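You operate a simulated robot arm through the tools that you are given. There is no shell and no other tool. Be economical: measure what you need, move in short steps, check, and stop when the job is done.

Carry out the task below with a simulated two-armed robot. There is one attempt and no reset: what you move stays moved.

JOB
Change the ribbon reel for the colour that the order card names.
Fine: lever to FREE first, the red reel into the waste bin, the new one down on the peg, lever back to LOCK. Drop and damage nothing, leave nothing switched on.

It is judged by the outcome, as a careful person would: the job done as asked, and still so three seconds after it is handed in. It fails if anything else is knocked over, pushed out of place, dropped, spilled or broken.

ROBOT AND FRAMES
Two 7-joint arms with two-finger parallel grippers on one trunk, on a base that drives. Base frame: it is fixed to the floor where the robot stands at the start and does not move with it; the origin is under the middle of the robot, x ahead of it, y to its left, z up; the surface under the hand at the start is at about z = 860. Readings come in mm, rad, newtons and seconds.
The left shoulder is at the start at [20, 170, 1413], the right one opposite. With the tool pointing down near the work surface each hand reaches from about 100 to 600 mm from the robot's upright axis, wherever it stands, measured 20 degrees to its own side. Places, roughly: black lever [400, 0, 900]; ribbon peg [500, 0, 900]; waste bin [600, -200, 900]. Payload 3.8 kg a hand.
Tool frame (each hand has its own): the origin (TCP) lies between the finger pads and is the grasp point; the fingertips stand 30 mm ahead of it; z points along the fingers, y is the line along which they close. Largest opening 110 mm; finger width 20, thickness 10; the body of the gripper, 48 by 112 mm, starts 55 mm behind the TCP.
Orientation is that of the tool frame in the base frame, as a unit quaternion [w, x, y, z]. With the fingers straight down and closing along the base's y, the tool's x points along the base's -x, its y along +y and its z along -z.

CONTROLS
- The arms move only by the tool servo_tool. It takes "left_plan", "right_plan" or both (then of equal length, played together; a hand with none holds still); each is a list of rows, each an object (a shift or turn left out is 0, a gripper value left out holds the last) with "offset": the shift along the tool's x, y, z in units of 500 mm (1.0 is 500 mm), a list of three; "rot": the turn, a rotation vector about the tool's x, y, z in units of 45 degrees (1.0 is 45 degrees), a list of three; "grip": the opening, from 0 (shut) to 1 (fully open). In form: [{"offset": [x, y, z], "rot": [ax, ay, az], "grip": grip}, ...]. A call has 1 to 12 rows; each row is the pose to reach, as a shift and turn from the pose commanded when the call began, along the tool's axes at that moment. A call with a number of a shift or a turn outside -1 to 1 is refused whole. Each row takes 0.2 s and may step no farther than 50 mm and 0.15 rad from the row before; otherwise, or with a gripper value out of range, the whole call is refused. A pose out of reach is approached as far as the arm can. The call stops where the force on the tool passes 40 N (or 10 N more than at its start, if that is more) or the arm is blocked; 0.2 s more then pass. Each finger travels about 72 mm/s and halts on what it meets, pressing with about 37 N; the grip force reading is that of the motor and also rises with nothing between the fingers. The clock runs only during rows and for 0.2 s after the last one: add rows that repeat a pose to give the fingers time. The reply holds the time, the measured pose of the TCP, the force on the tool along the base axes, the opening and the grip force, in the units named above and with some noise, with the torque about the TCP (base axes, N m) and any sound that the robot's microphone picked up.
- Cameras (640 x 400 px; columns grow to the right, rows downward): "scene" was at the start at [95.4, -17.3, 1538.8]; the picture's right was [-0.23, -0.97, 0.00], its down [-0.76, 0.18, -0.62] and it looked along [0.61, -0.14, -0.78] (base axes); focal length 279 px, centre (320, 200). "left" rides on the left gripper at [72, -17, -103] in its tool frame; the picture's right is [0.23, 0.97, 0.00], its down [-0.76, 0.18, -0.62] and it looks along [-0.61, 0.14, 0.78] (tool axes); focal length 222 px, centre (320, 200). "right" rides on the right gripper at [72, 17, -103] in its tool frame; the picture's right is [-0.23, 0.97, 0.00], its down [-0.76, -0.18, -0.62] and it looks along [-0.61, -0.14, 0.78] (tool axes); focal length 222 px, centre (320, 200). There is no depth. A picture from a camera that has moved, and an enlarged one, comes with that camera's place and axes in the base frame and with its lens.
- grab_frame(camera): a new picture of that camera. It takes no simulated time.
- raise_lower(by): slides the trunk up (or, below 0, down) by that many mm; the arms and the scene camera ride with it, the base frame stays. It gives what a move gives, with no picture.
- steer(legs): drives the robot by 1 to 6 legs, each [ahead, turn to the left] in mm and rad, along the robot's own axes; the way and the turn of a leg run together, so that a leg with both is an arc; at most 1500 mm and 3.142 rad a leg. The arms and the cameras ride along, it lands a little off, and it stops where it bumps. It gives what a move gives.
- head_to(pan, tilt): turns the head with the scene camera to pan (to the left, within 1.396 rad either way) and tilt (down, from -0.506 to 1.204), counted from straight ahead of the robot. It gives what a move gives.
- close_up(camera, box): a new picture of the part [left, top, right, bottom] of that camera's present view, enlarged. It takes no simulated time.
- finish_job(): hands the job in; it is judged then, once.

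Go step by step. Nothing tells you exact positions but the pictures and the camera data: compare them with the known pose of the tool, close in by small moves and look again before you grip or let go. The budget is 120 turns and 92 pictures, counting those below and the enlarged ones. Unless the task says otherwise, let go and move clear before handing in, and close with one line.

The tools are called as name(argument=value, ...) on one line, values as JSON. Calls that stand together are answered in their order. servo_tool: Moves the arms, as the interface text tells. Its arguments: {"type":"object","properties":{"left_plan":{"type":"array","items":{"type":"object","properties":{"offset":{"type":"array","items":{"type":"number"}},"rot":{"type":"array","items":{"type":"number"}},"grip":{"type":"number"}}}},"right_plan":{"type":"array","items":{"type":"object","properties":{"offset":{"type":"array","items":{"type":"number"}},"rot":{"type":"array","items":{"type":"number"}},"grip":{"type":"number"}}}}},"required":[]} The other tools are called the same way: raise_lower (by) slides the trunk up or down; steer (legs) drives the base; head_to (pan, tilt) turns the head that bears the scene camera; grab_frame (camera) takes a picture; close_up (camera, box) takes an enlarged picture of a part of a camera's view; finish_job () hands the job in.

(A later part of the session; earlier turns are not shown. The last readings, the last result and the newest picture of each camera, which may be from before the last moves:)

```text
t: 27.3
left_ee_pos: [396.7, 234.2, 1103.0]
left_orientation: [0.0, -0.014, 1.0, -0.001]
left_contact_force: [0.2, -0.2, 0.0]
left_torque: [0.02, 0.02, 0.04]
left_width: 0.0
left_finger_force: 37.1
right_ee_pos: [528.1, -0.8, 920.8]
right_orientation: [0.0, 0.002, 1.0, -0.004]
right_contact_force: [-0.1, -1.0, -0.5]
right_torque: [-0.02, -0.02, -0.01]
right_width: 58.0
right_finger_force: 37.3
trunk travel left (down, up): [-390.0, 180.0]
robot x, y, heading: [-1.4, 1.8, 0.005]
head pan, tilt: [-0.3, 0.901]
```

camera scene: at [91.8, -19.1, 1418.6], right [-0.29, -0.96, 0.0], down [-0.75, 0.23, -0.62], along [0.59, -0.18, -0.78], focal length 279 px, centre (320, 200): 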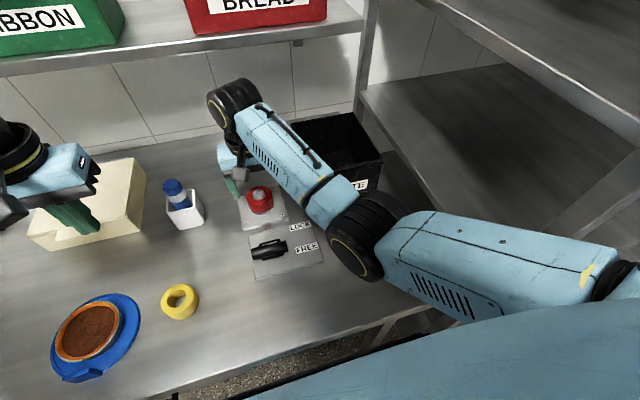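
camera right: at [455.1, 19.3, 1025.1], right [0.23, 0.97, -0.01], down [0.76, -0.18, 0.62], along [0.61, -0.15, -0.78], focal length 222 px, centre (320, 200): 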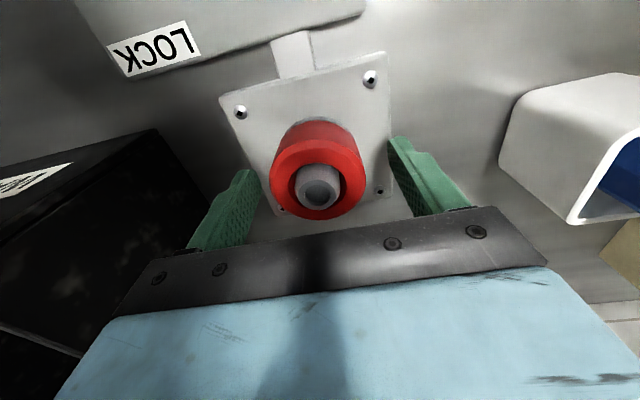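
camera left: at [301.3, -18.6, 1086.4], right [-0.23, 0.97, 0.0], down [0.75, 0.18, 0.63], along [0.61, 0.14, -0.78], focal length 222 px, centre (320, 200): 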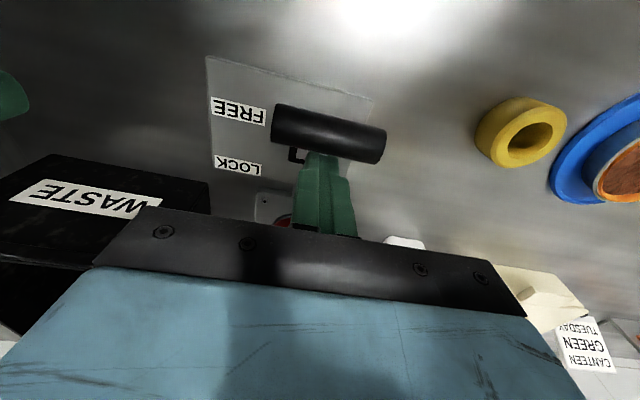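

Held at 58 mm, full grip force. Lift straight up off the peg.

servo_tool(right_plan=[{"offset": [0, 0, -0.02], "grip": 0.4}, {"offset": [0, 0, -0.05], "grip": 0.4}, {"offset": [0, 0, -0.1], "grip": 0.4}, {"offset": [0, 0, -0.16], "grip": 0.4}, {"offset": [0, 0, -0.24], "grip": 0.4}, {"offset": [0, 0, -0.3], "grip": 0.4}])

grab_frame(camera="right")

grab_frame(camera="scene")

```text
t: 28.7
left_ee_pos: [395.0, 233.4, 1104.2]
left_orientation: [0.0, -0.013, 1.0, -0.001]
left_contact_force: [-0.7, 0.2, -0.1]
left_torque: [0.01, -0.03, -0.01]
left_width: 0.2
left_finger_force: 36.9
right_ee_pos: [528.8, 0.3, 1071.2]
right_orientation: [0.0, 0.002, 1.0, -0.004]
right_contact_force: [0.2, -0.3, -0.6]
right_torque: [-0.02, -0.01, -0.02]
right_width: 58.2
right_finger_force: 36.5
trunk travel left (down, up): [-390.0, 180.0]
robot x, y, heading: [-6.5, 0.9, 0.001]
head pan, tilt: [-0.3, 0.901]
```

```text
54 pictures are left
camera right: at [455.2, 19.5, 1175.5], right [0.23, 0.97, -0.01], down [0.76, -0.18, 0.62], along [0.61, -0.15, -0.78], focal length 222 px, centre (320, 200)
```

right: 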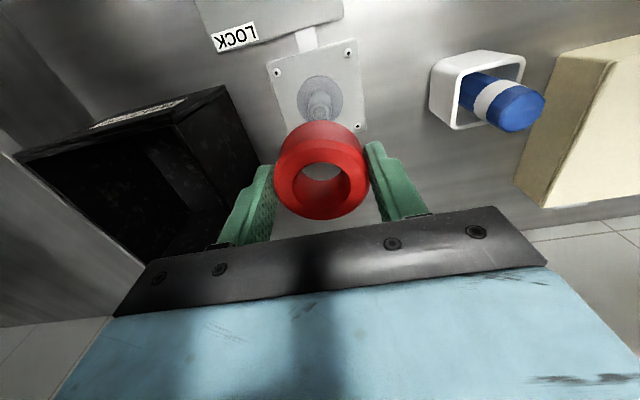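

```text
53 pictures are left
camera scene: at [91.9, -19.2, 1418.5], right [-0.29, -0.96, 0.0], down [-0.75, 0.23, -0.62], along [0.59, -0.18, -0.78], focal length 279 px, centre (320, 200)
```

scene: 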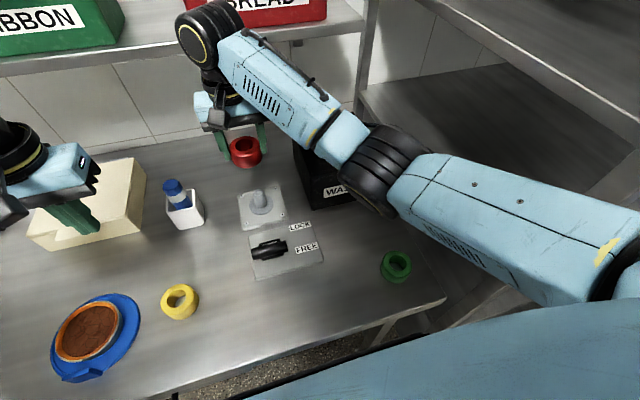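

The red reel is lifted clear. The bin spans about x 497–677, y -118…-290, rim z≈987. Carry the reel over it at this height.

servo_tool(right_plan=[{"offset": [-0.01, -0.06, -0.01], "grip": 0.4}, {"offset": [-0.03, -0.13, -0.01], "grip": 0.4}, {"offset": [-0.045, -0.2, -0.01], "grip": 0.4}, {"offset": [-0.06, -0.27, -0.01], "grip": 0.4}, {"offset": [-0.075, -0.34, -0.01], "grip": 0.4}, {"offset": [-0.09, -0.41, -0.01], "grip": 0.4}, {"offset": [-0.09, -0.41, -0.01], "grip": 0.4}])

grab_frame(camera="right")

grab_frame(camera="scene")

```text
t: 30.3
left_ee_pos: [395.4, 234.3, 1104.6]
left_orientation: [0.0, -0.014, 1.0, 0.0]
left_contact_force: [-0.1, 0.3, -0.6]
left_torque: [-0.04, -0.02, 0.01]
left_width: 0.0
left_finger_force: 36.5
right_ee_pos: [572.4, -204.7, 1078.2]
right_orientation: [0.0, 0.002, 1.0, -0.003]
right_contact_force: [0.0, 0.1, -0.7]
right_torque: [-0.05, 0.02, -0.01]
right_width: 58.4
right_finger_force: 36.9
trunk travel left (down, up): [-390.0, 180.0]
robot x, y, heading: [-4.0, 2.3, 0.013]
head pan, tilt: [-0.3, 0.901]
```

```text
52 pictures are left
camera right: at [499.0, -184.3, 1182.2], right [0.23, 0.97, -0.01], down [0.76, -0.18, 0.62], along [0.61, -0.15, -0.78], focal length 222 px, centre (320, 200)
```

right: 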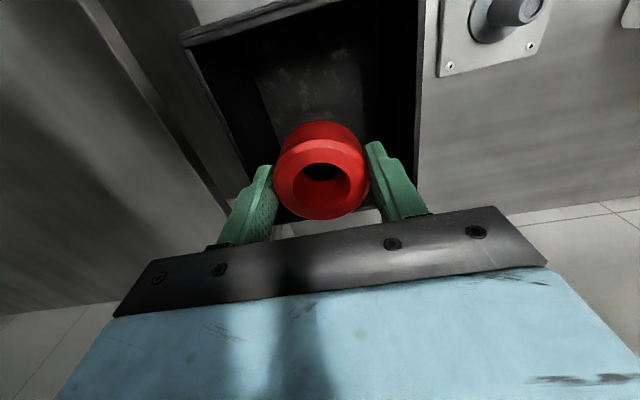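

```text
51 pictures are left
camera scene: at [92.0, -18.5, 1418.5], right [-0.29, -0.96, 0.0], down [-0.75, 0.23, -0.62], along [0.59, -0.18, -0.78], focal length 279 px, centre (320, 200)
```

scene: 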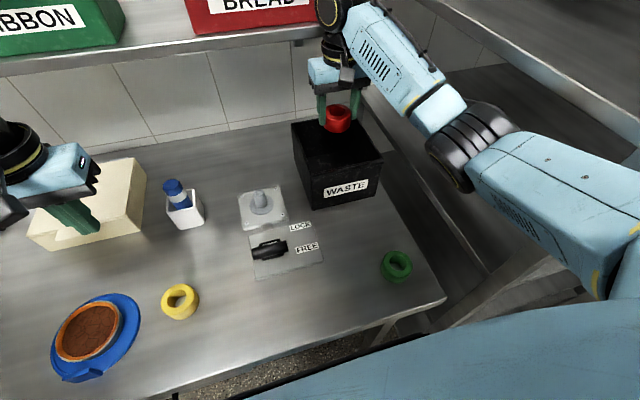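

Reel centred over the bin (centre ≈ [583, -200]). Lower it into the bin, with the reel bottom ending a little above the floor.

servo_tool(right_plan=[{"offset": [-0.016, 0.008, 0.06], "grip": 0.4}, {"offset": [-0.016, 0.008, 0.13], "grip": 0.4}, {"offset": [-0.016, 0.008, 0.2], "grip": 0.4}, {"offset": [-0.016, 0.008, 0.26], "grip": 0.4}, {"offset": [-0.016, 0.008, 0.296], "grip": 0.4}, {"offset": [-0.016, 0.008, 0.296], "grip": 0.4}])

grab_frame(camera="right")

close_up(camera="scene", box=[230, 50, 430, 210])

```text
t: 31.7
left_ee_pos: [395.0, 233.7, 1104.7]
left_orientation: [0.0, -0.014, 1.0, -0.001]
left_contact_force: [-0.3, 0.0, 0.9]
left_torque: [0.0, -0.02, -0.04]
left_width: 0.0
left_finger_force: 36.6
right_ee_pos: [580.0, -201.6, 929.1]
right_orientation: [0.0, 0.002, 1.0, -0.004]
right_contact_force: [0.2, -0.4, -0.4]
right_torque: [-0.01, -0.01, 0.01]
right_width: 58.4
right_finger_force: 37.3
trunk travel left (down, up): [-390.0, 180.0]
robot x, y, heading: [-2.8, 0.1, -0.0]
head pan, tilt: [-0.3, 0.901]
```

```text
50 pictures are left
camera right: at [507.8, -182.2, 1034.0], right [0.23, 0.97, -0.01], down [0.76, -0.18, 0.62], along [0.61, -0.15, -0.78], focal length 222 px, centre (320, 200)
```

right: 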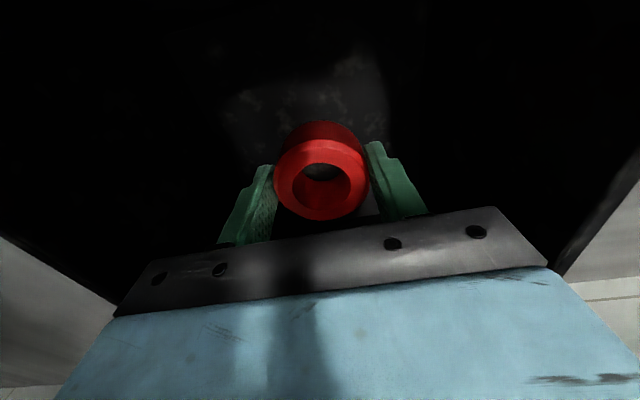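

```text
2.50 times, centred on (330, 130) of scene
camera zoom: at [91.9, -19.1, 1418.5], right [-0.29, -0.96, 0.0], down [-0.75, 0.23, -0.62], along [0.59, -0.18, -0.78], focal length 698 px, centre (295, 375)
```

zoom: 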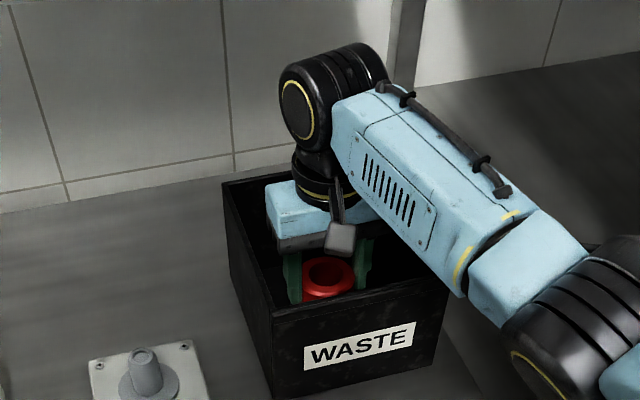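

Inside the bin, clear of the walls. Inch down to find the floor, then release.

servo_tool(right_plan=[{"offset": [0, 0, 0.012], "grip": 0.4}, {"offset": [0, 0, 0.024], "grip": 0.4}, {"offset": [0, 0, 0.034], "grip": 0.4}])

```text
t: 32.5
left_ee_pos: [396.1, 234.3, 1103.5]
left_orientation: [0.001, -0.014, 1.0, 0.0]
left_contact_force: [0.6, 0.3, 0.2]
left_torque: [-0.01, -0.01, 0.02]
left_width: 0.2
left_finger_force: 37.1
right_ee_pos: [581.5, -201.7, 913.4]
right_orientation: [0.0, 0.002, 1.0, -0.004]
right_contact_force: [0.3, 0.1, -0.5]
right_torque: [0.0, -0.02, -0.04]
right_width: 58.4
right_finger_force: 36.7
trunk travel left (down, up): [-390.0, 180.0]
robot x, y, heading: [-1.6, 0.7, 0.004]
head pan, tilt: [-0.3, 0.901]
```

servo_tool(right_plan=[{"offset": [0, 0, 0.006], "grip": 0.4}, {"offset": [0, 0, 0.012], "grip": 0.4}, {"offset": [0, 0, 0.012], "grip": 0.7}, {"offset": [0, 0, 0.012], "grip": 0.7}, {"offset": [0, 0, 0.012], "grip": 0.7}])

grab_frame(camera="right")

```text
t: 33.7
left_ee_pos: [396.2, 234.3, 1105.0]
left_orientation: [0.0, -0.013, 1.0, 0.0]
left_contact_force: [0.2, 0.0, -0.4]
left_torque: [0.01, 0.01, 0.0]
left_width: 0.2
left_finger_force: 37.2
right_ee_pos: [579.8, -202.0, 908.0]
right_orientation: [0.0, 0.002, 1.0, -0.004]
right_contact_force: [0.1, 0.0, -1.3]
right_torque: [-0.02, 0.0, 0.02]
right_width: 77.1
right_finger_force: 0.0
trunk travel left (down, up): [-390.0, 180.0]
robot x, y, heading: [-3.5, 1.8, 0.005]
head pan, tilt: [-0.3, 0.901]
```

```text
48 pictures are left
camera right: at [507.2, -182.0, 1011.3], right [0.23, 0.97, -0.01], down [0.76, -0.18, 0.62], along [0.61, -0.15, -0.78], focal length 222 px, centre (320, 200)
```

right: 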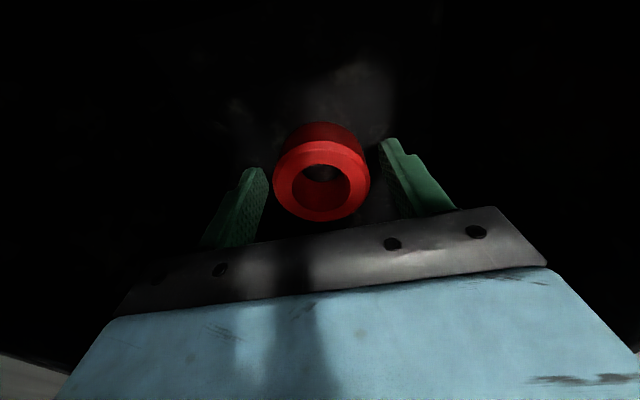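

The red reel rests on the bin floor, released. I'll rise straight out and swing the hand left to tuck the elbow in, before backing off for the green reel.

servo_tool(right_plan=[{"offset": [0, 0, -0.08], "grip": 0.7}, {"offset": [0, 0, -0.17]}, {"offset": [0, 0, -0.26]}, {"offset": [0, 0, -0.34]}, {"offset": [0, 0.08, -0.34]}, {"offset": [0.02, 0.16, -0.34]}, {"offset": [0.03, 0.24, -0.34]}, {"offset": [0.03, 0.3, -0.34]}, {"offset": [0.03, 0.3, -0.34]}])

grab_frame(camera="scene")

```text
t: 35.7
left_ee_pos: [396.5, 234.0, 1104.9]
left_orientation: [0.0, -0.014, 1.0, 0.0]
left_contact_force: [-1.0, 0.1, 0.3]
left_torque: [0.0, 0.01, 0.01]
left_width: 0.0
left_finger_force: 37.2
right_ee_pos: [566.4, -51.1, 1075.2]
right_orientation: [0.0, 0.003, 1.0, -0.003]
right_contact_force: [0.3, 0.0, -0.1]
right_torque: [0.0, -0.03, 0.0]
right_width: 77.1
right_finger_force: 0.1
trunk travel left (down, up): [-390.0, 180.0]
robot x, y, heading: [-2.5, 2.2, 0.009]
head pan, tilt: [-0.3, 0.901]
```

```text
47 pictures are left
camera scene: at [92.1, -19.5, 1418.5], right [-0.29, -0.96, 0.0], down [-0.75, 0.23, -0.62], along [0.59, -0.18, -0.78], focal length 279 px, centre (320, 200)
```

scene: 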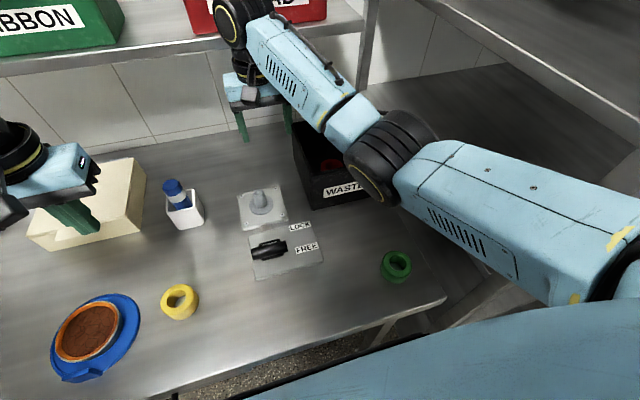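

The elbow is tucked in. Back off 200 mm.

steer(legs=[[-200, -0.005]])

head_to(pan=-0.6, tilt=0.8)

grab_frame(camera="scene")

```text
t: 37.3
left_ee_pos: [197.8, 231.0, 1103.6]
left_orientation: [0.001, -0.013, 1.0, 0.0]
left_contact_force: [0.7, 0.4, 0.2]
left_torque: [0.03, -0.05, 0.02]
left_width: 0.1
left_finger_force: 37.3
right_ee_pos: [367.3, -53.0, 1076.1]
right_orientation: [0.0, 0.005, 1.0, -0.004]
right_contact_force: [0.1, -0.7, 0.3]
right_torque: [0.05, -0.02, 0.04]
right_width: 77.1
right_finger_force: 0.0
trunk travel left (down, up): [-390.0, 180.0]
robot x, y, heading: [-197.4, 3.3, 0.003]
head pan, tilt: [-0.3, 0.901]
```

```text
t: 38.1
left_ee_pos: [198.7, 231.2, 1103.2]
left_orientation: [0.001, -0.013, 1.0, 0.0]
left_contact_force: [-0.2, 0.2, 0.5]
left_torque: [0.0, 0.0, 0.0]
left_width: 0.4
left_finger_force: 36.5
right_ee_pos: [366.7, -53.5, 1074.1]
right_orientation: [0.0, 0.004, 1.0, -0.004]
right_contact_force: [-0.1, 0.2, -0.1]
right_torque: [0.01, -0.01, 0.03]
right_width: 77.1
right_finger_force: 0.1
trunk travel left (down, up): [-390.0, 180.0]
robot x, y, heading: [-199.2, 0.0, 0.004]
head pan, tilt: [-0.6, 0.799]
```

```text
46 pictures are left
camera scene: at [-112.2, -43.3, 1426.4], right [-0.56, -0.83, 0.0], down [-0.59, 0.4, -0.7], along [0.58, -0.39, -0.72], focal length 279 px, centre (320, 200)
```

scene: 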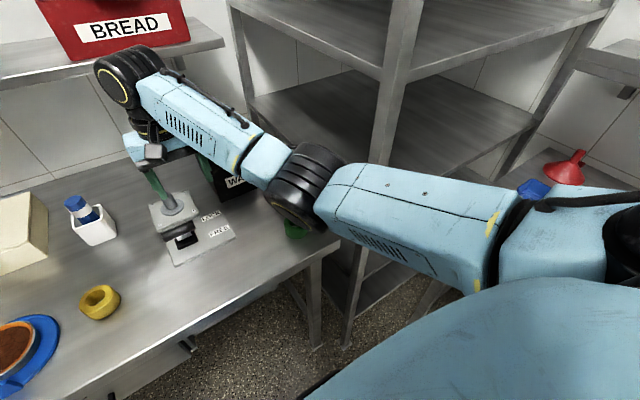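

Clear view now: post foot at about [181, -381]. I'll move the right hand towards the green reel, staying high, and check elbow clearance.

servo_tool(right_plan=[{"offset": [0.02, -0.075, 0]}, {"offset": [0.04, -0.15, 0]}, {"offset": [0.06, -0.22, 0.01]}, {"offset": [0.09, -0.3, 0.02]}, {"offset": [0.12, -0.36, 0.03]}, {"offset": [0.12, -0.36, 0.03]}])

grab_frame(camera="scene")

grab_frame(camera="right")

```text
t: 39.5
left_ee_pos: [199.3, 235.9, 1102.5]
left_orientation: [0.0, -0.012, 1.0, -0.003]
left_contact_force: [0.5, -0.2, -0.1]
left_torque: [0.01, -0.05, 0.0]
left_width: 0.0
left_finger_force: 36.7
right_ee_pos: [305.6, -225.9, 1062.1]
right_orientation: [0.0, 0.002, 1.0, -0.005]
right_contact_force: [0.2, 0.1, -0.2]
right_torque: [0.0, 0.01, 0.01]
right_width: 76.9
right_finger_force: 0.1
trunk travel left (down, up): [-390.0, 180.0]
robot x, y, heading: [-203.1, -0.1, 0.002]
head pan, tilt: [-0.6, 0.799]
```

```text
45 pictures are left
camera scene: at [-111.5, -35.7, 1426.6], right [-0.56, -0.83, 0.0], down [-0.59, 0.4, -0.7], along [0.58, -0.4, -0.72], focal length 279 px, centre (320, 200)
```

scene: 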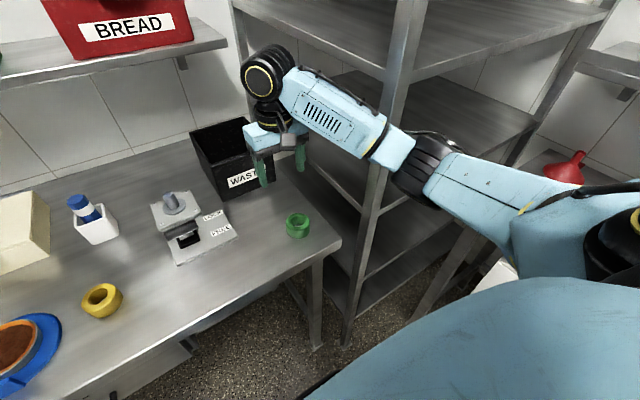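

```text
44 pictures are left
camera right: at [232.7, -206.1, 1166.3], right [0.23, 0.97, -0.01], down [0.76, -0.17, 0.62], along [0.61, -0.15, -0.78], focal length 222 px, centre (320, 200)
```

right: 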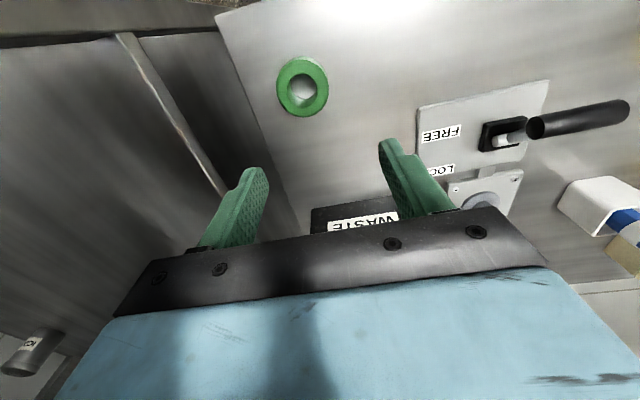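

The robot swayed a few mm, so the elbow was probably touching the post. Better: tuck the hand back to y≈-40 and turn the whole robot right by 0.4 rad, which swings the hand over the green reel with the elbow clear.

servo_tool(right_plan=[{"offset": [-0.02, 0.08, 0]}, {"offset": [-0.04, 0.16, 0]}, {"offset": [-0.06, 0.24, 0]}, {"offset": [-0.07, 0.31, 0]}, {"offset": [-0.07, 0.37, 0]}, {"offset": [-0.07, 0.37, 0]}])

steer(legs=[[0, -0.4]])

grab_frame(camera="scene")

grab_frame(camera="right")

```text
t: 40.9
left_ee_pos: [198.8, 231.0, 1104.2]
left_orientation: [0.0, -0.013, 1.0, 0.0]
left_contact_force: [-0.2, -0.2, -1.0]
left_torque: [0.01, -0.01, -0.01]
left_width: 0.0
left_finger_force: 37.4
right_ee_pos: [341.7, -49.0, 1060.8]
right_orientation: [0.001, 0.004, 1.0, -0.003]
right_contact_force: [-0.1, -0.1, 0.1]
right_torque: [-0.01, -0.01, -0.04]
right_width: 76.8
right_finger_force: 0.1
trunk travel left (down, up): [-390.0, 180.0]
robot x, y, heading: [-201.2, 2.1, 0.003]
head pan, tilt: [-0.6, 0.799]
```

```text
t: 42.5
left_ee_pos: [257.0, 54.8, 1103.5]
left_orientation: [0.0, 0.189, 0.982, 0.0]
left_contact_force: [1.1, 0.2, 0.3]
left_torque: [-0.04, -0.01, -0.01]
left_width: 0.0
left_finger_force: 37.0
right_ee_pos: [277.4, -258.8, 1059.9]
right_orientation: [-0.001, 0.206, 0.979, -0.004]
right_contact_force: [0.8, -0.1, -1.2]
right_torque: [0.02, 0.02, 0.0]
right_width: 76.9
right_finger_force: 0.1
trunk travel left (down, up): [-390.0, 180.0]
robot x, y, heading: [-199.3, 5.3, -0.402]
head pan, tilt: [-0.6, 0.799]
```

```text
43 pictures are left
camera scene: at [-137.5, -74.8, 1426.4], right [-0.84, -0.54, 0.0], down [-0.38, 0.61, -0.7], along [0.37, -0.59, -0.72], focal length 279 px, centre (320, 200)
```

scene: 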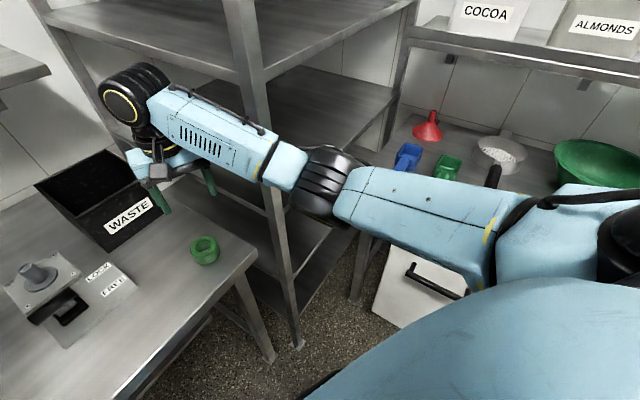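

```text
42 pictures are left
camera right: at [217.8, -211.9, 1164.1], right [0.6, 0.8, -0.01], down [0.63, -0.47, 0.62], along [0.5, -0.38, -0.78], focal length 222 px, centre (320, 200)
```

right: 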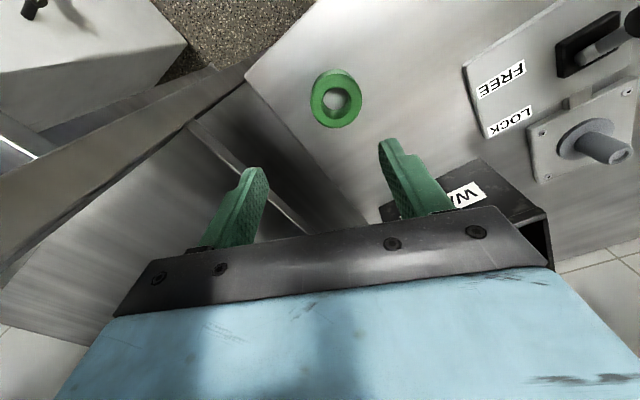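

Elbow clear of the post, hand almost above the green reel (≈[285, -243]). Shift 17 mm along the tool's y and descend to z 950 to check again.

servo_tool(right_plan=[{"offset": [0, 0.035, 0.02], "grip": 0.8}, {"offset": [0, 0.035, 0.1], "grip": 0.8}, {"offset": [0, 0.035, 0.18], "grip": 0.8}, {"offset": [0, 0.035, 0.22], "grip": 0.8}, {"offset": [0, 0.035, 0.22], "grip": 0.8}])

grab_frame(camera="right")

grab_frame(camera="scene")

```text
t: 43.7
left_ee_pos: [256.1, 55.1, 1103.6]
left_orientation: [0.0, 0.189, 0.982, 0.0]
left_contact_force: [0.6, 0.4, 0.0]
left_torque: [-0.01, 0.03, 0.02]
left_width: 0.0
left_finger_force: 36.9
right_ee_pos: [285.1, -242.8, 948.8]
right_orientation: [0.0, 0.205, 0.979, -0.003]
right_contact_force: [-0.1, 0.2, 0.3]
right_torque: [-0.02, 0.01, 0.0]
right_width: 87.9
right_finger_force: 0.1
trunk travel left (down, up): [-390.0, 180.0]
robot x, y, heading: [-201.5, -0.2, -0.403]
head pan, tilt: [-0.6, 0.799]
```

```text
41 pictures are left
camera right: at [225.3, -196.1, 1053.3], right [0.6, 0.8, -0.01], down [0.63, -0.46, 0.62], along [0.5, -0.38, -0.78], focal length 222 px, centre (320, 200)
```

right: 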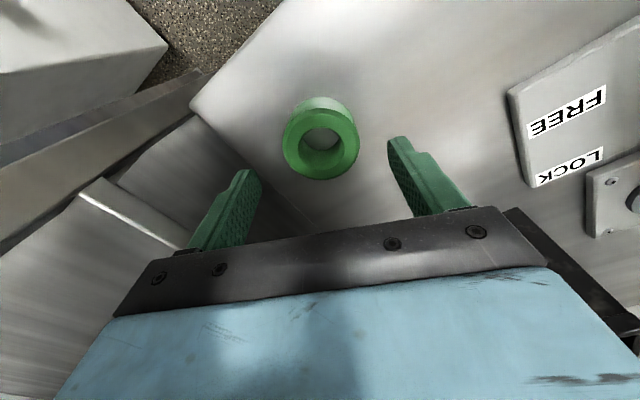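

```text
40 pictures are left
camera scene: at [-137.4, -74.1, 1426.5], right [-0.84, -0.54, 0.0], down [-0.38, 0.6, -0.7], along [0.37, -0.59, -0.72], focal length 279 px, centre (320, 200)
```

scene: 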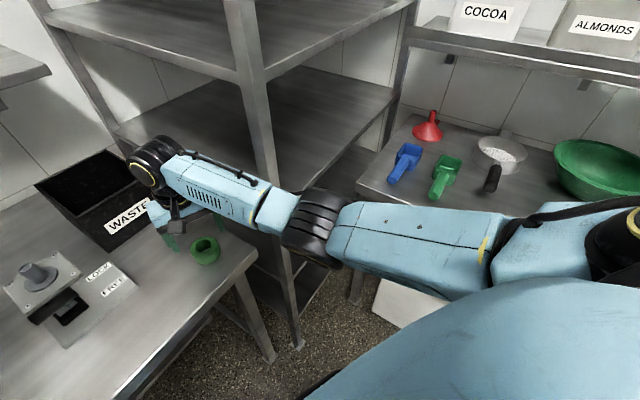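

Centred within 2 mm. Descend to TCP z≈897 (tips about 7 mm above the table) and look before gripping.

servo_tool(right_plan=[{"offset": [0, 0.001, 0.05]}, {"offset": [0, 0.001, 0.09]}, {"offset": [0, 0.001, 0.104]}, {"offset": [0, 0.001, 0.104]}])

grab_frame(camera="right")

```text
t: 44.7
left_ee_pos: [257.7, 55.6, 1102.1]
left_orientation: [0.0, 0.19, 0.982, 0.0]
left_contact_force: [-0.3, -1.4, 1.2]
left_torque: [-0.01, 0.01, -0.02]
left_width: 0.0
left_finger_force: 36.8
right_ee_pos: [285.2, -243.1, 897.7]
right_orientation: [0.0, 0.205, 0.979, -0.003]
right_contact_force: [-0.8, 1.0, 0.2]
right_torque: [0.0, 0.02, -0.02]
right_width: 87.8
right_finger_force: 0.0
trunk travel left (down, up): [-390.0, 180.0]
robot x, y, heading: [-201.5, -0.3, -0.407]
head pan, tilt: [-0.6, 0.799]
```

```text
39 pictures are left
camera right: at [225.0, -196.4, 1001.6], right [0.6, 0.8, -0.01], down [0.63, -0.46, 0.62], along [0.5, -0.38, -0.78], focal length 222 px, centre (320, 200)
```

right: 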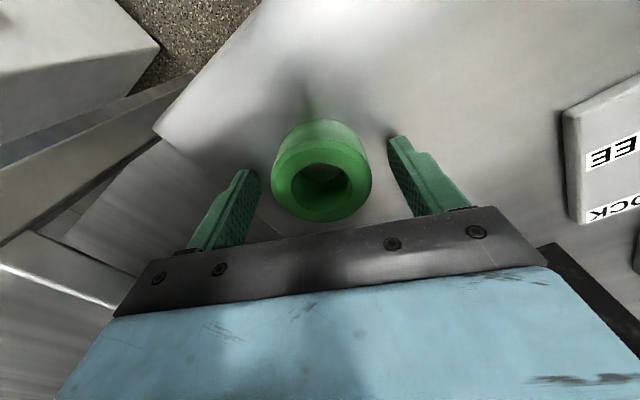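

Same view as the red reel had; gripping and lifting straight up.

servo_tool(right_plan=[{"grip": 0.4}, {"grip": 0.4}, {"grip": 0.4}, {"grip": 0.4}])

servo_tool(right_plan=[{"offset": [0, 0, -0.02], "grip": 0.4}, {"offset": [0, 0, -0.08], "grip": 0.4}, {"offset": [0, 0, -0.16], "grip": 0.4}, {"offset": [0, 0, -0.24], "grip": 0.4}, {"offset": [0, 0, -0.32], "grip": 0.4}, {"offset": [0, 0, -0.36], "grip": 0.4}, {"offset": [0, 0, -0.36], "grip": 0.4}])

grab_frame(camera="right")

```text
t: 45.7
left_ee_pos: [255.3, 54.7, 1103.9]
left_orientation: [0.0, 0.189, 0.982, 0.001]
left_contact_force: [-0.2, 0.7, 0.0]
left_torque: [-0.03, -0.04, 0.02]
left_width: 0.0
left_finger_force: 37.1
right_ee_pos: [284.8, -243.4, 898.2]
right_orientation: [-0.001, 0.205, 0.979, -0.004]
right_contact_force: [0.4, -0.4, 0.3]
right_torque: [-0.01, -0.01, 0.04]
right_width: 58.5
right_finger_force: 36.9
trunk travel left (down, up): [-390.0, 180.0]
robot x, y, heading: [-199.2, -0.9, -0.4]
head pan, tilt: [-0.6, 0.799]
```

```text
t: 47.3
left_ee_pos: [256.0, 54.8, 1103.4]
left_orientation: [0.0, 0.189, 0.982, 0.0]
left_contact_force: [-0.1, -0.1, -0.3]
left_torque: [0.0, -0.03, 0.0]
left_width: 0.2
left_finger_force: 37.1
right_ee_pos: [285.4, -240.6, 1079.2]
right_orientation: [0.0, 0.205, 0.979, -0.004]
right_contact_force: [-1.3, 0.3, -1.1]
right_torque: [0.01, -0.02, 0.02]
right_width: 58.6
right_finger_force: 37.0
trunk travel left (down, up): [-390.0, 180.0]
robot x, y, heading: [-204.9, 5.4, -0.406]
head pan, tilt: [-0.6, 0.799]
```

```text
38 pictures are left
camera right: at [225.3, -194.0, 1182.7], right [0.6, 0.8, -0.01], down [0.63, -0.46, 0.62], along [0.5, -0.38, -0.78], focal length 222 px, centre (320, 200)
```

right: 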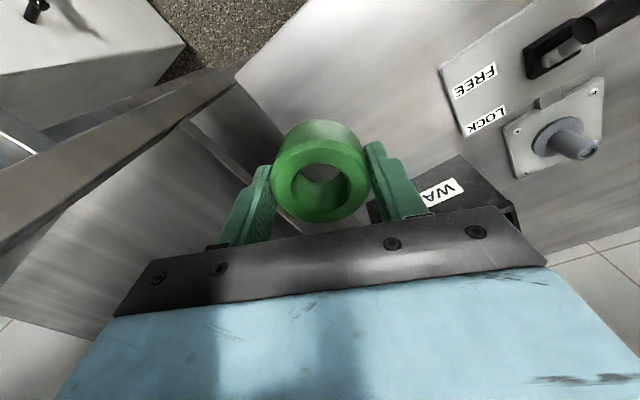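

Green reel held firmly. Turn back left and drive forward so the reel comes near the peg at this height.

steer(legs=[[0, 0.405], [190, 0]])

head_to(pan=-0.3, tilt=0.9)

grab_frame(camera="right")

close_up(camera="scene", box=[180, 90, 340, 290])

```text
t: 50.1
left_ee_pos: [389.2, 228.9, 1104.4]
left_orientation: [0.0, -0.011, 1.0, 0.0]
left_contact_force: [-0.7, 0.2, -0.8]
left_torque: [-0.02, 0.07, -0.01]
left_width: 0.0
left_finger_force: 37.1
right_ee_pos: [532.3, -31.6, 1078.6]
right_orientation: [0.0, 0.007, 1.0, -0.004]
right_contact_force: [0.6, -0.4, -1.1]
right_torque: [0.01, 0.03, -0.02]
right_width: 58.7
right_finger_force: 37.2
trunk travel left (down, up): [-390.0, 180.0]
robot x, y, heading: [-9.8, 0.1, -0.002]
head pan, tilt: [-0.6, 0.799]
```

```text
t: 50.9
left_ee_pos: [388.5, 229.1, 1104.1]
left_orientation: [0.001, -0.011, 1.0, 0.0]
left_contact_force: [0.0, -0.3, -0.5]
left_torque: [-0.01, 0.0, 0.01]
left_width: 0.0
left_finger_force: 36.7
right_ee_pos: [530.7, -31.5, 1079.4]
right_orientation: [-0.001, 0.006, 1.0, -0.003]
right_contact_force: [-0.1, 0.7, -0.6]
right_torque: [0.01, 0.01, 0.01]
right_width: 58.3
right_finger_force: 36.7
trunk travel left (down, up): [-390.0, 180.0]
robot x, y, heading: [-9.9, 2.9, -0.004]
head pan, tilt: [-0.3, 0.901]
```

```text
37 pictures are left
camera right: at [458.1, -11.9, 1182.5], right [0.24, 0.97, -0.01], down [0.76, -0.18, 0.62], along [0.61, -0.15, -0.78], focal length 222 px, centre (320, 200)
```

right: 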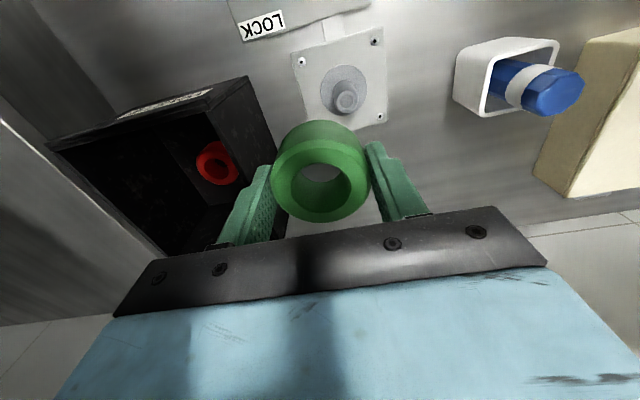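

```text
2.00 times, centred on (260, 190) of scene
camera zoom: at [82.3, -20.8, 1418.6], right [-0.3, -0.95, 0.0], down [-0.75, 0.23, -0.62], along [0.59, -0.19, -0.78], focal length 559 px, centre (440, 220)
```

zoom: 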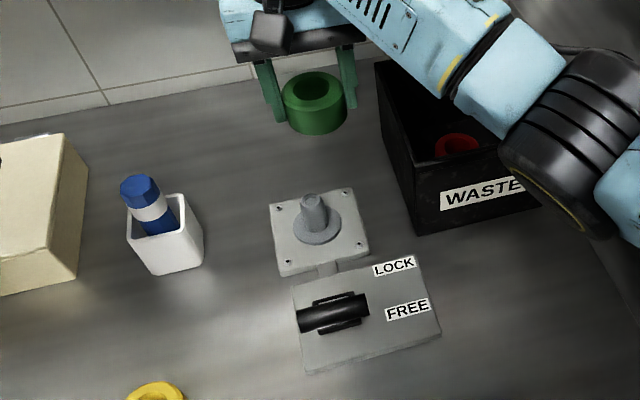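

Red reel lies in the bin; green is held near the peg. The peg axis, from the earlier grasp, is at about [528, -0.5]. I'll move above it with the reel's bottom just above the peg tip and look.

servo_tool(right_plan=[{"offset": [0.005, 0.04, 0], "grip": 0.4}, {"offset": [0.005, 0.062, 0.02], "grip": 0.4}, {"offset": [0.005, 0.062, 0.1], "grip": 0.4}, {"offset": [0.005, 0.062, 0.17], "grip": 0.4}, {"offset": [0.005, 0.062, 0.21], "grip": 0.4}, {"offset": [0.005, 0.062, 0.21], "grip": 0.4}])

close_up(camera="right", box=[240, 50, 400, 230])

close_up(camera="scene", box=[200, 130, 320, 250])

```text
t: 52.3
left_ee_pos: [388.3, 228.3, 1103.9]
left_orientation: [0.0, -0.01, 1.0, 0.0]
left_contact_force: [0.2, -0.5, -1.3]
left_torque: [0.03, -0.01, 0.0]
left_width: 0.0
left_finger_force: 36.7
right_ee_pos: [529.6, -1.8, 972.1]
right_orientation: [0.0, 0.007, 1.0, -0.004]
right_contact_force: [0.1, -0.1, -1.4]
right_torque: [0.0, 0.01, -0.01]
right_width: 58.7
right_finger_force: 37.0
trunk travel left (down, up): [-390.0, 180.0]
robot x, y, heading: [-9.5, 4.0, -0.003]
head pan, tilt: [-0.3, 0.901]
```

```text
2.22 times, centred on (320, 140) of right
camera zoom: at [456.2, 18.6, 1076.9], right [0.24, 0.97, -0.01], down [0.76, -0.18, 0.62], along [0.61, -0.15, -0.78], focal length 494 px, centre (320, 333)
```

zoom: 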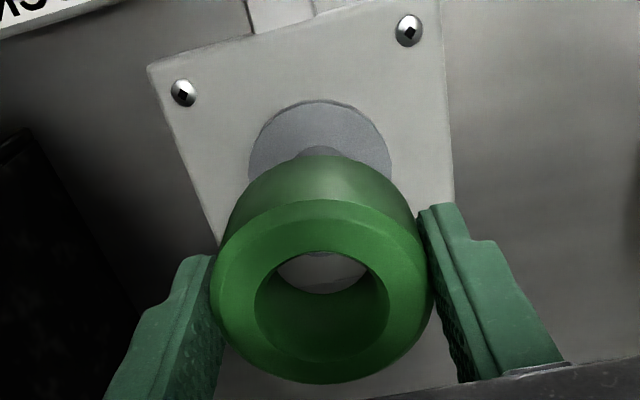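

```text
3.33 times, centred on (260, 190) of scene
camera zoom: at [82.4, -20.8, 1418.5], right [-0.3, -0.95, 0.0], down [-0.75, 0.23, -0.62], along [0.59, -0.18, -0.78], focal length 931 px, centre (520, 233)
```

zoom: 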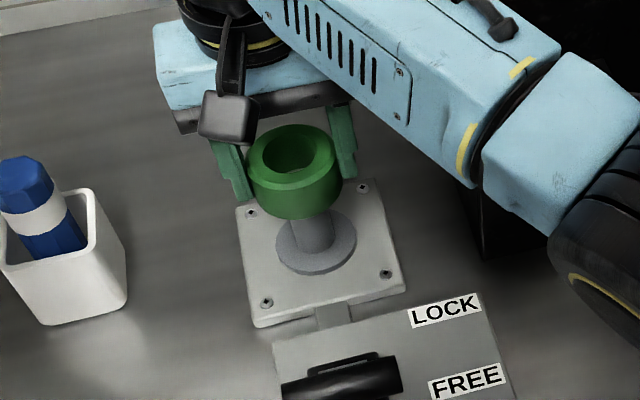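

Reel, flange and fingers line up (same column within 1–2 mm). Lower slowly over the peg, first 25 mm.

servo_tool(right_plan=[{"offset": [0.002, 0.001, 0.012], "grip": 0.4}, {"offset": [0.002, 0.001, 0.024], "grip": 0.4}, {"offset": [0.002, 0.001, 0.036], "grip": 0.4}, {"offset": [0.002, 0.001, 0.05], "grip": 0.4}])

close_up(camera="right", box=[240, 50, 400, 230])

close_up(camera="scene", box=[200, 130, 320, 250])

```text
t: 53.3
left_ee_pos: [389.4, 230.3, 1103.6]
left_orientation: [0.0, -0.01, 1.0, 0.0]
left_contact_force: [0.6, 0.2, -0.3]
left_torque: [0.02, 0.01, -0.04]
left_width: 0.0
left_finger_force: 36.6
right_ee_pos: [529.4, -0.5, 947.8]
right_orientation: [0.0, 0.006, 1.0, -0.003]
right_contact_force: [0.3, -0.1, -0.1]
right_torque: [-0.02, 0.01, 0.01]
right_width: 58.7
right_finger_force: 36.9
trunk travel left (down, up): [-390.0, 180.0]
robot x, y, heading: [-10.6, 1.9, 0.001]
head pan, tilt: [-0.3, 0.901]
```

```text
2.22 times, centred on (320, 140) of right
camera zoom: at [455.6, 18.8, 1051.9], right [0.24, 0.97, -0.01], down [0.76, -0.18, 0.63], along [0.61, -0.16, -0.78], focal length 494 px, centre (320, 333)
```

zoom: 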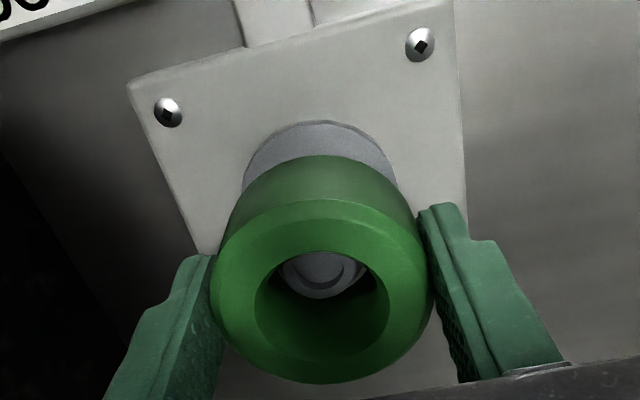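

```text
3.33 times, centred on (260, 190) of scene
camera zoom: at [82.5, -20.7, 1418.5], right [-0.3, -0.95, 0.0], down [-0.75, 0.23, -0.62], along [0.59, -0.18, -0.78], focal length 931 px, centre (520, 233)
```

zoom: 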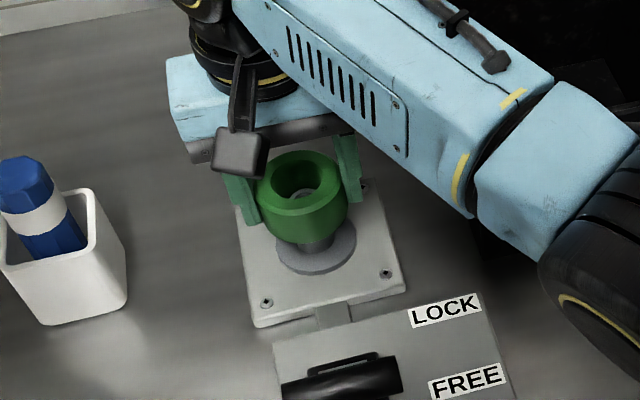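

The peg tip is visible inside the hole, centred, with no contact force. Continue down.

servo_tool(right_plan=[{"offset": [0, 0, 0.014], "grip": 0.4}, {"offset": [0, 0, 0.028], "grip": 0.4}, {"offset": [0, 0, 0.04], "grip": 0.4}, {"offset": [0, 0, 0.05], "grip": 0.4}, {"offset": [0, 0, 0.055], "grip": 0.4}])

close_up(camera="right", box=[240, 50, 400, 230])

close_up(camera="scene", box=[200, 130, 320, 250])

```text
t: 54.5
left_ee_pos: [389.4, 229.8, 1104.1]
left_orientation: [0.001, -0.011, 1.0, 0.0]
left_contact_force: [0.4, 0.2, -0.1]
left_torque: [0.0, -0.01, 0.03]
left_width: 0.0
left_finger_force: 37.3
right_ee_pos: [528.3, -1.8, 921.1]
right_orientation: [0.0, 0.006, 1.0, -0.003]
right_contact_force: [0.0, -0.2, -0.4]
right_torque: [0.01, -0.03, 0.0]
right_width: 58.6
right_finger_force: 36.8
trunk travel left (down, up): [-390.0, 180.0]
robot x, y, heading: [-6.7, 1.6, -0.002]
head pan, tilt: [-0.3, 0.901]
```

```text
2.22 times, centred on (320, 140) of right
camera zoom: at [455.1, 18.2, 1024.5], right [0.24, 0.97, -0.01], down [0.76, -0.18, 0.62], along [0.61, -0.16, -0.78], focal length 494 px, centre (320, 333)
```

zoom: 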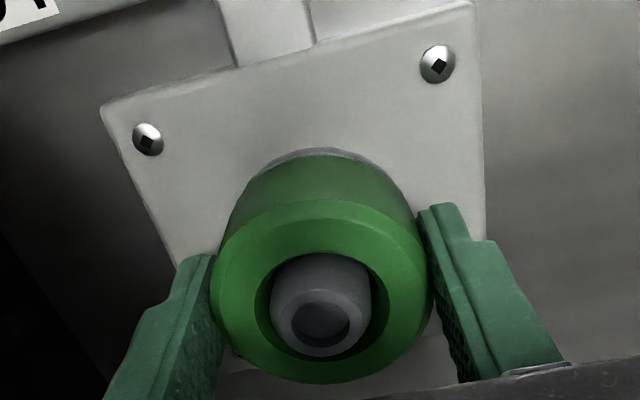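

```text
3.33 times, centred on (260, 190) of scene
camera zoom: at [82.5, -20.7, 1418.5], right [-0.3, -0.95, 0.0], down [-0.75, 0.23, -0.62], along [0.59, -0.18, -0.78], focal length 931 px, centre (520, 233)
```

zoom: 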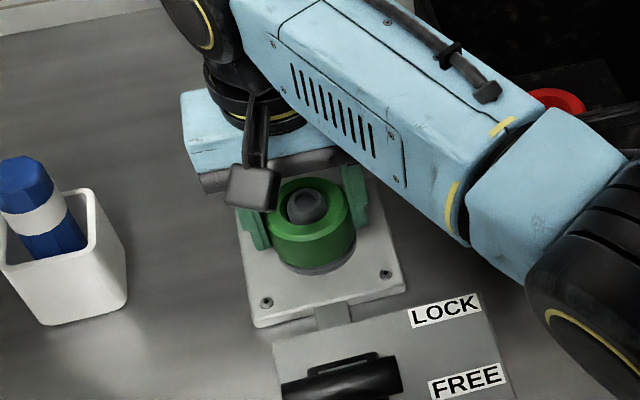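

Almost down; I'll inch down a few more millimetres to feel the seat.

servo_tool(right_plan=[{"offset": [0, 0, 0.004], "grip": 0.4}, {"offset": [0, 0, 0.008], "grip": 0.4}, {"offset": [0, 0, 0.011], "grip": 0.4}])

```text
t: 55.3
left_ee_pos: [389.0, 229.4, 1104.4]
left_orientation: [0.001, -0.011, 1.0, 0.0]
left_contact_force: [-0.5, 0.3, 0.4]
left_torque: [-0.02, -0.01, 0.0]
left_width: 0.0
left_finger_force: 37.0
right_ee_pos: [527.8, -1.6, 916.8]
right_orientation: [0.001, 0.006, 1.0, -0.003]
right_contact_force: [-0.2, -2.2, 5.3]
right_torque: [0.05, 0.05, 0.04]
right_width: 58.9
right_finger_force: 37.4
trunk travel left (down, up): [-390.0, 180.0]
robot x, y, heading: [-13.3, 2.5, -0.002]
head pan, tilt: [-0.3, 0.901]
```

Seat felt (5 N). Open to release.

servo_tool(right_plan=[{"grip": 0.75}, {"grip": 0.75}, {"grip": 0.75}])

close_up(camera="right", box=[240, 50, 400, 230])

```text
t: 56.1
left_ee_pos: [388.9, 229.2, 1104.1]
left_orientation: [-0.001, -0.01, 1.0, 0.0]
left_contact_force: [0.8, 0.1, -0.3]
left_torque: [0.0, -0.02, -0.01]
left_width: 0.0
left_finger_force: 36.8
right_ee_pos: [528.2, -1.4, 915.5]
right_orientation: [0.0, 0.006, 1.0, -0.003]
right_contact_force: [0.1, -0.5, -0.1]
right_torque: [0.01, 0.0, -0.03]
right_width: 82.5
right_finger_force: 0.1
trunk travel left (down, up): [-390.0, 180.0]
robot x, y, heading: [-13.1, -2.8, -0.004]
head pan, tilt: [-0.3, 0.901]
```

```text
2.22 times, centred on (320, 140) of right
camera zoom: at [455.1, 18.6, 1019.4], right [0.24, 0.97, -0.01], down [0.76, -0.18, 0.62], along [0.61, -0.15, -0.78], focal length 494 px, centre (320, 333)
```

zoom: 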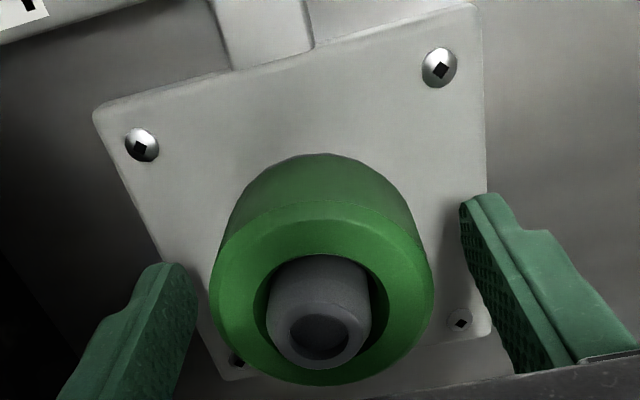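

Seated flat on the peg. Withdraw the right hand straight up and park it over toward the bin side, then raise the trunk back.

servo_tool(right_plan=[{"offset": [0, 0, -0.05], "grip": 0.75}, {"offset": [0, 0, -0.13]}, {"offset": [0, 0, -0.22]}, {"offset": [0, 0, -0.32]}, {"offset": [-0.01, -0.08, -0.33]}, {"offset": [-0.02, -0.16, -0.33]}, {"offset": [-0.03, -0.24, -0.33]}, {"offset": [-0.04, -0.32, -0.33]}, {"offset": [-0.05, -0.39, -0.33]}, {"offset": [-0.05, -0.39, -0.33]}])

raise_lower(by=120)

grab_frame(camera="scene")

```text
t: 58.3
left_ee_pos: [389.2, 229.7, 1103.2]
left_orientation: [0.0, -0.01, 1.0, 0.0]
left_contact_force: [-1.1, -0.3, -0.1]
left_torque: [0.02, 0.0, 0.02]
left_width: 0.3
left_finger_force: 37.5
right_ee_pos: [549.9, -196.3, 1081.5]
right_orientation: [0.0, 0.006, 1.0, -0.004]
right_contact_force: [-0.5, 0.0, -1.0]
right_torque: [0.01, -0.01, 0.06]
right_width: 82.4
right_finger_force: 0.1
trunk travel left (down, up): [-390.0, 180.0]
robot x, y, heading: [-8.4, 1.0, -0.002]
head pan, tilt: [-0.3, 0.901]
```

```text
t: 59.8
left_ee_pos: [388.2, 230.0, 1222.7]
left_orientation: [0.0, -0.011, 1.0, 0.0]
left_contact_force: [0.0, 0.6, -0.4]
left_torque: [-0.03, -0.02, 0.0]
left_width: 0.0
left_finger_force: 37.4
right_ee_pos: [550.2, -195.6, 1201.7]
right_orientation: [0.0, 0.007, 1.0, -0.004]
right_contact_force: [0.4, -0.3, 0.0]
right_torque: [0.01, -0.01, 0.0]
right_width: 82.3
right_finger_force: 0.0
trunk travel left (down, up): [-510.0, 60.0]
robot x, y, heading: [-15.7, 4.3, 0.002]
head pan, tilt: [-0.3, 0.901]
```

```text
28 pictures are left
camera scene: at [82.6, -20.6, 1538.4], right [-0.3, -0.95, 0.0], down [-0.75, 0.23, -0.62], along [0.59, -0.18, -0.78], focal length 279 px, centre (320, 200)
```

scene: 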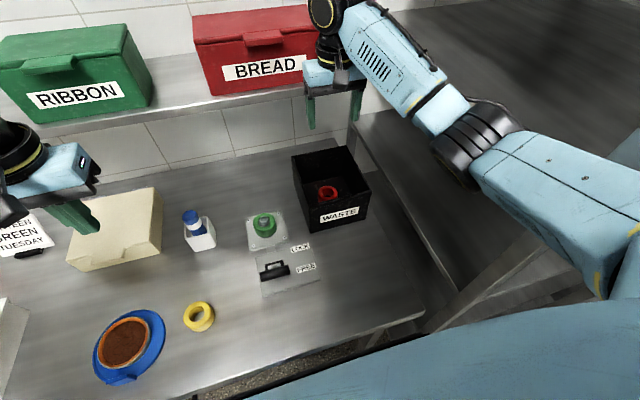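

Right hand parked over the bin side, trunk raised, green on the peg, red in the bin. Now the left hand (shut) goes to the robot side of the lever, high above.

servo_tool(left_plan=[{"offset": [0.04, -0.06, 0], "grip": 0}, {"offset": [0.08, -0.12, 0]}, {"offset": [0.12, -0.19, 0]}, {"offset": [0.16, -0.26, 0]}, {"offset": [0.176, -0.34, 0]}, {"offset": [0.176, -0.42, 0]}, {"offset": [0.176, -0.464, 0]}, {"offset": [0.176, -0.464, 0.09]}, {"offset": [0.176, -0.464, 0.18]}, {"offset": [0.176, -0.464, 0.27]}, {"offset": [0.176, -0.464, 0.34]}, {"offset": [0.176, -0.464, 0.34]}])

grab_frame(camera="scene")

grab_frame(camera="left")

```text
t: 62.4
left_ee_pos: [305.7, -4.5, 1053.9]
left_orientation: [0.0, -0.011, 1.0, 0.0]
left_contact_force: [0.0, 0.0, -0.4]
left_torque: [-0.04, 0.01, 0.01]
left_width: 0.2
left_finger_force: 37.5
right_ee_pos: [549.2, -195.8, 1202.4]
right_orientation: [0.0, 0.006, 1.0, -0.004]
right_contact_force: [-1.0, -0.5, 0.8]
right_torque: [0.01, -0.02, -0.02]
right_width: 82.6
right_finger_force: 0.1
trunk travel left (down, up): [-510.0, 60.0]
robot x, y, heading: [-9.9, -0.6, -0.006]
head pan, tilt: [-0.3, 0.901]
```

```text
27 pictures are left
camera scene: at [82.5, -20.8, 1538.5], right [-0.3, -0.95, 0.0], down [-0.75, 0.23, -0.62], along [0.59, -0.18, -0.78], focal length 279 px, centre (320, 200)
```

scene: 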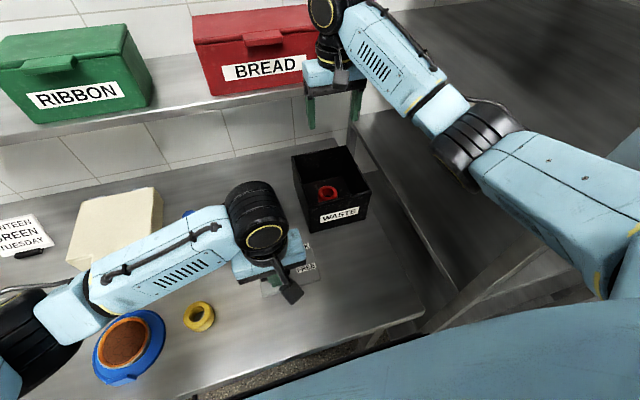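

```text
26 pictures are left
camera left: at [231.6, -22.6, 1156.8], right [-0.25, 0.97, 0.0], down [0.76, 0.19, 0.62], along [0.6, 0.15, -0.78], focal length 222 px, centre (320, 200)
```

left: 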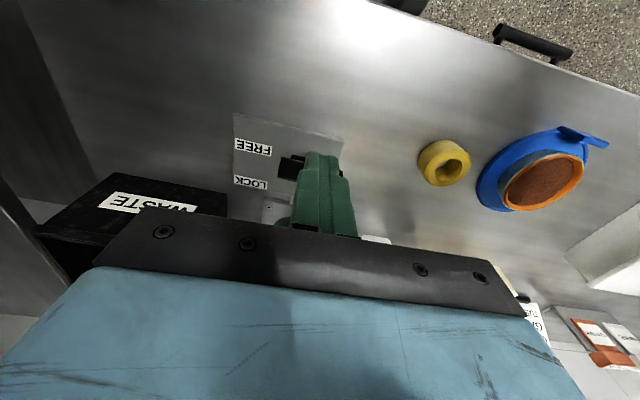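

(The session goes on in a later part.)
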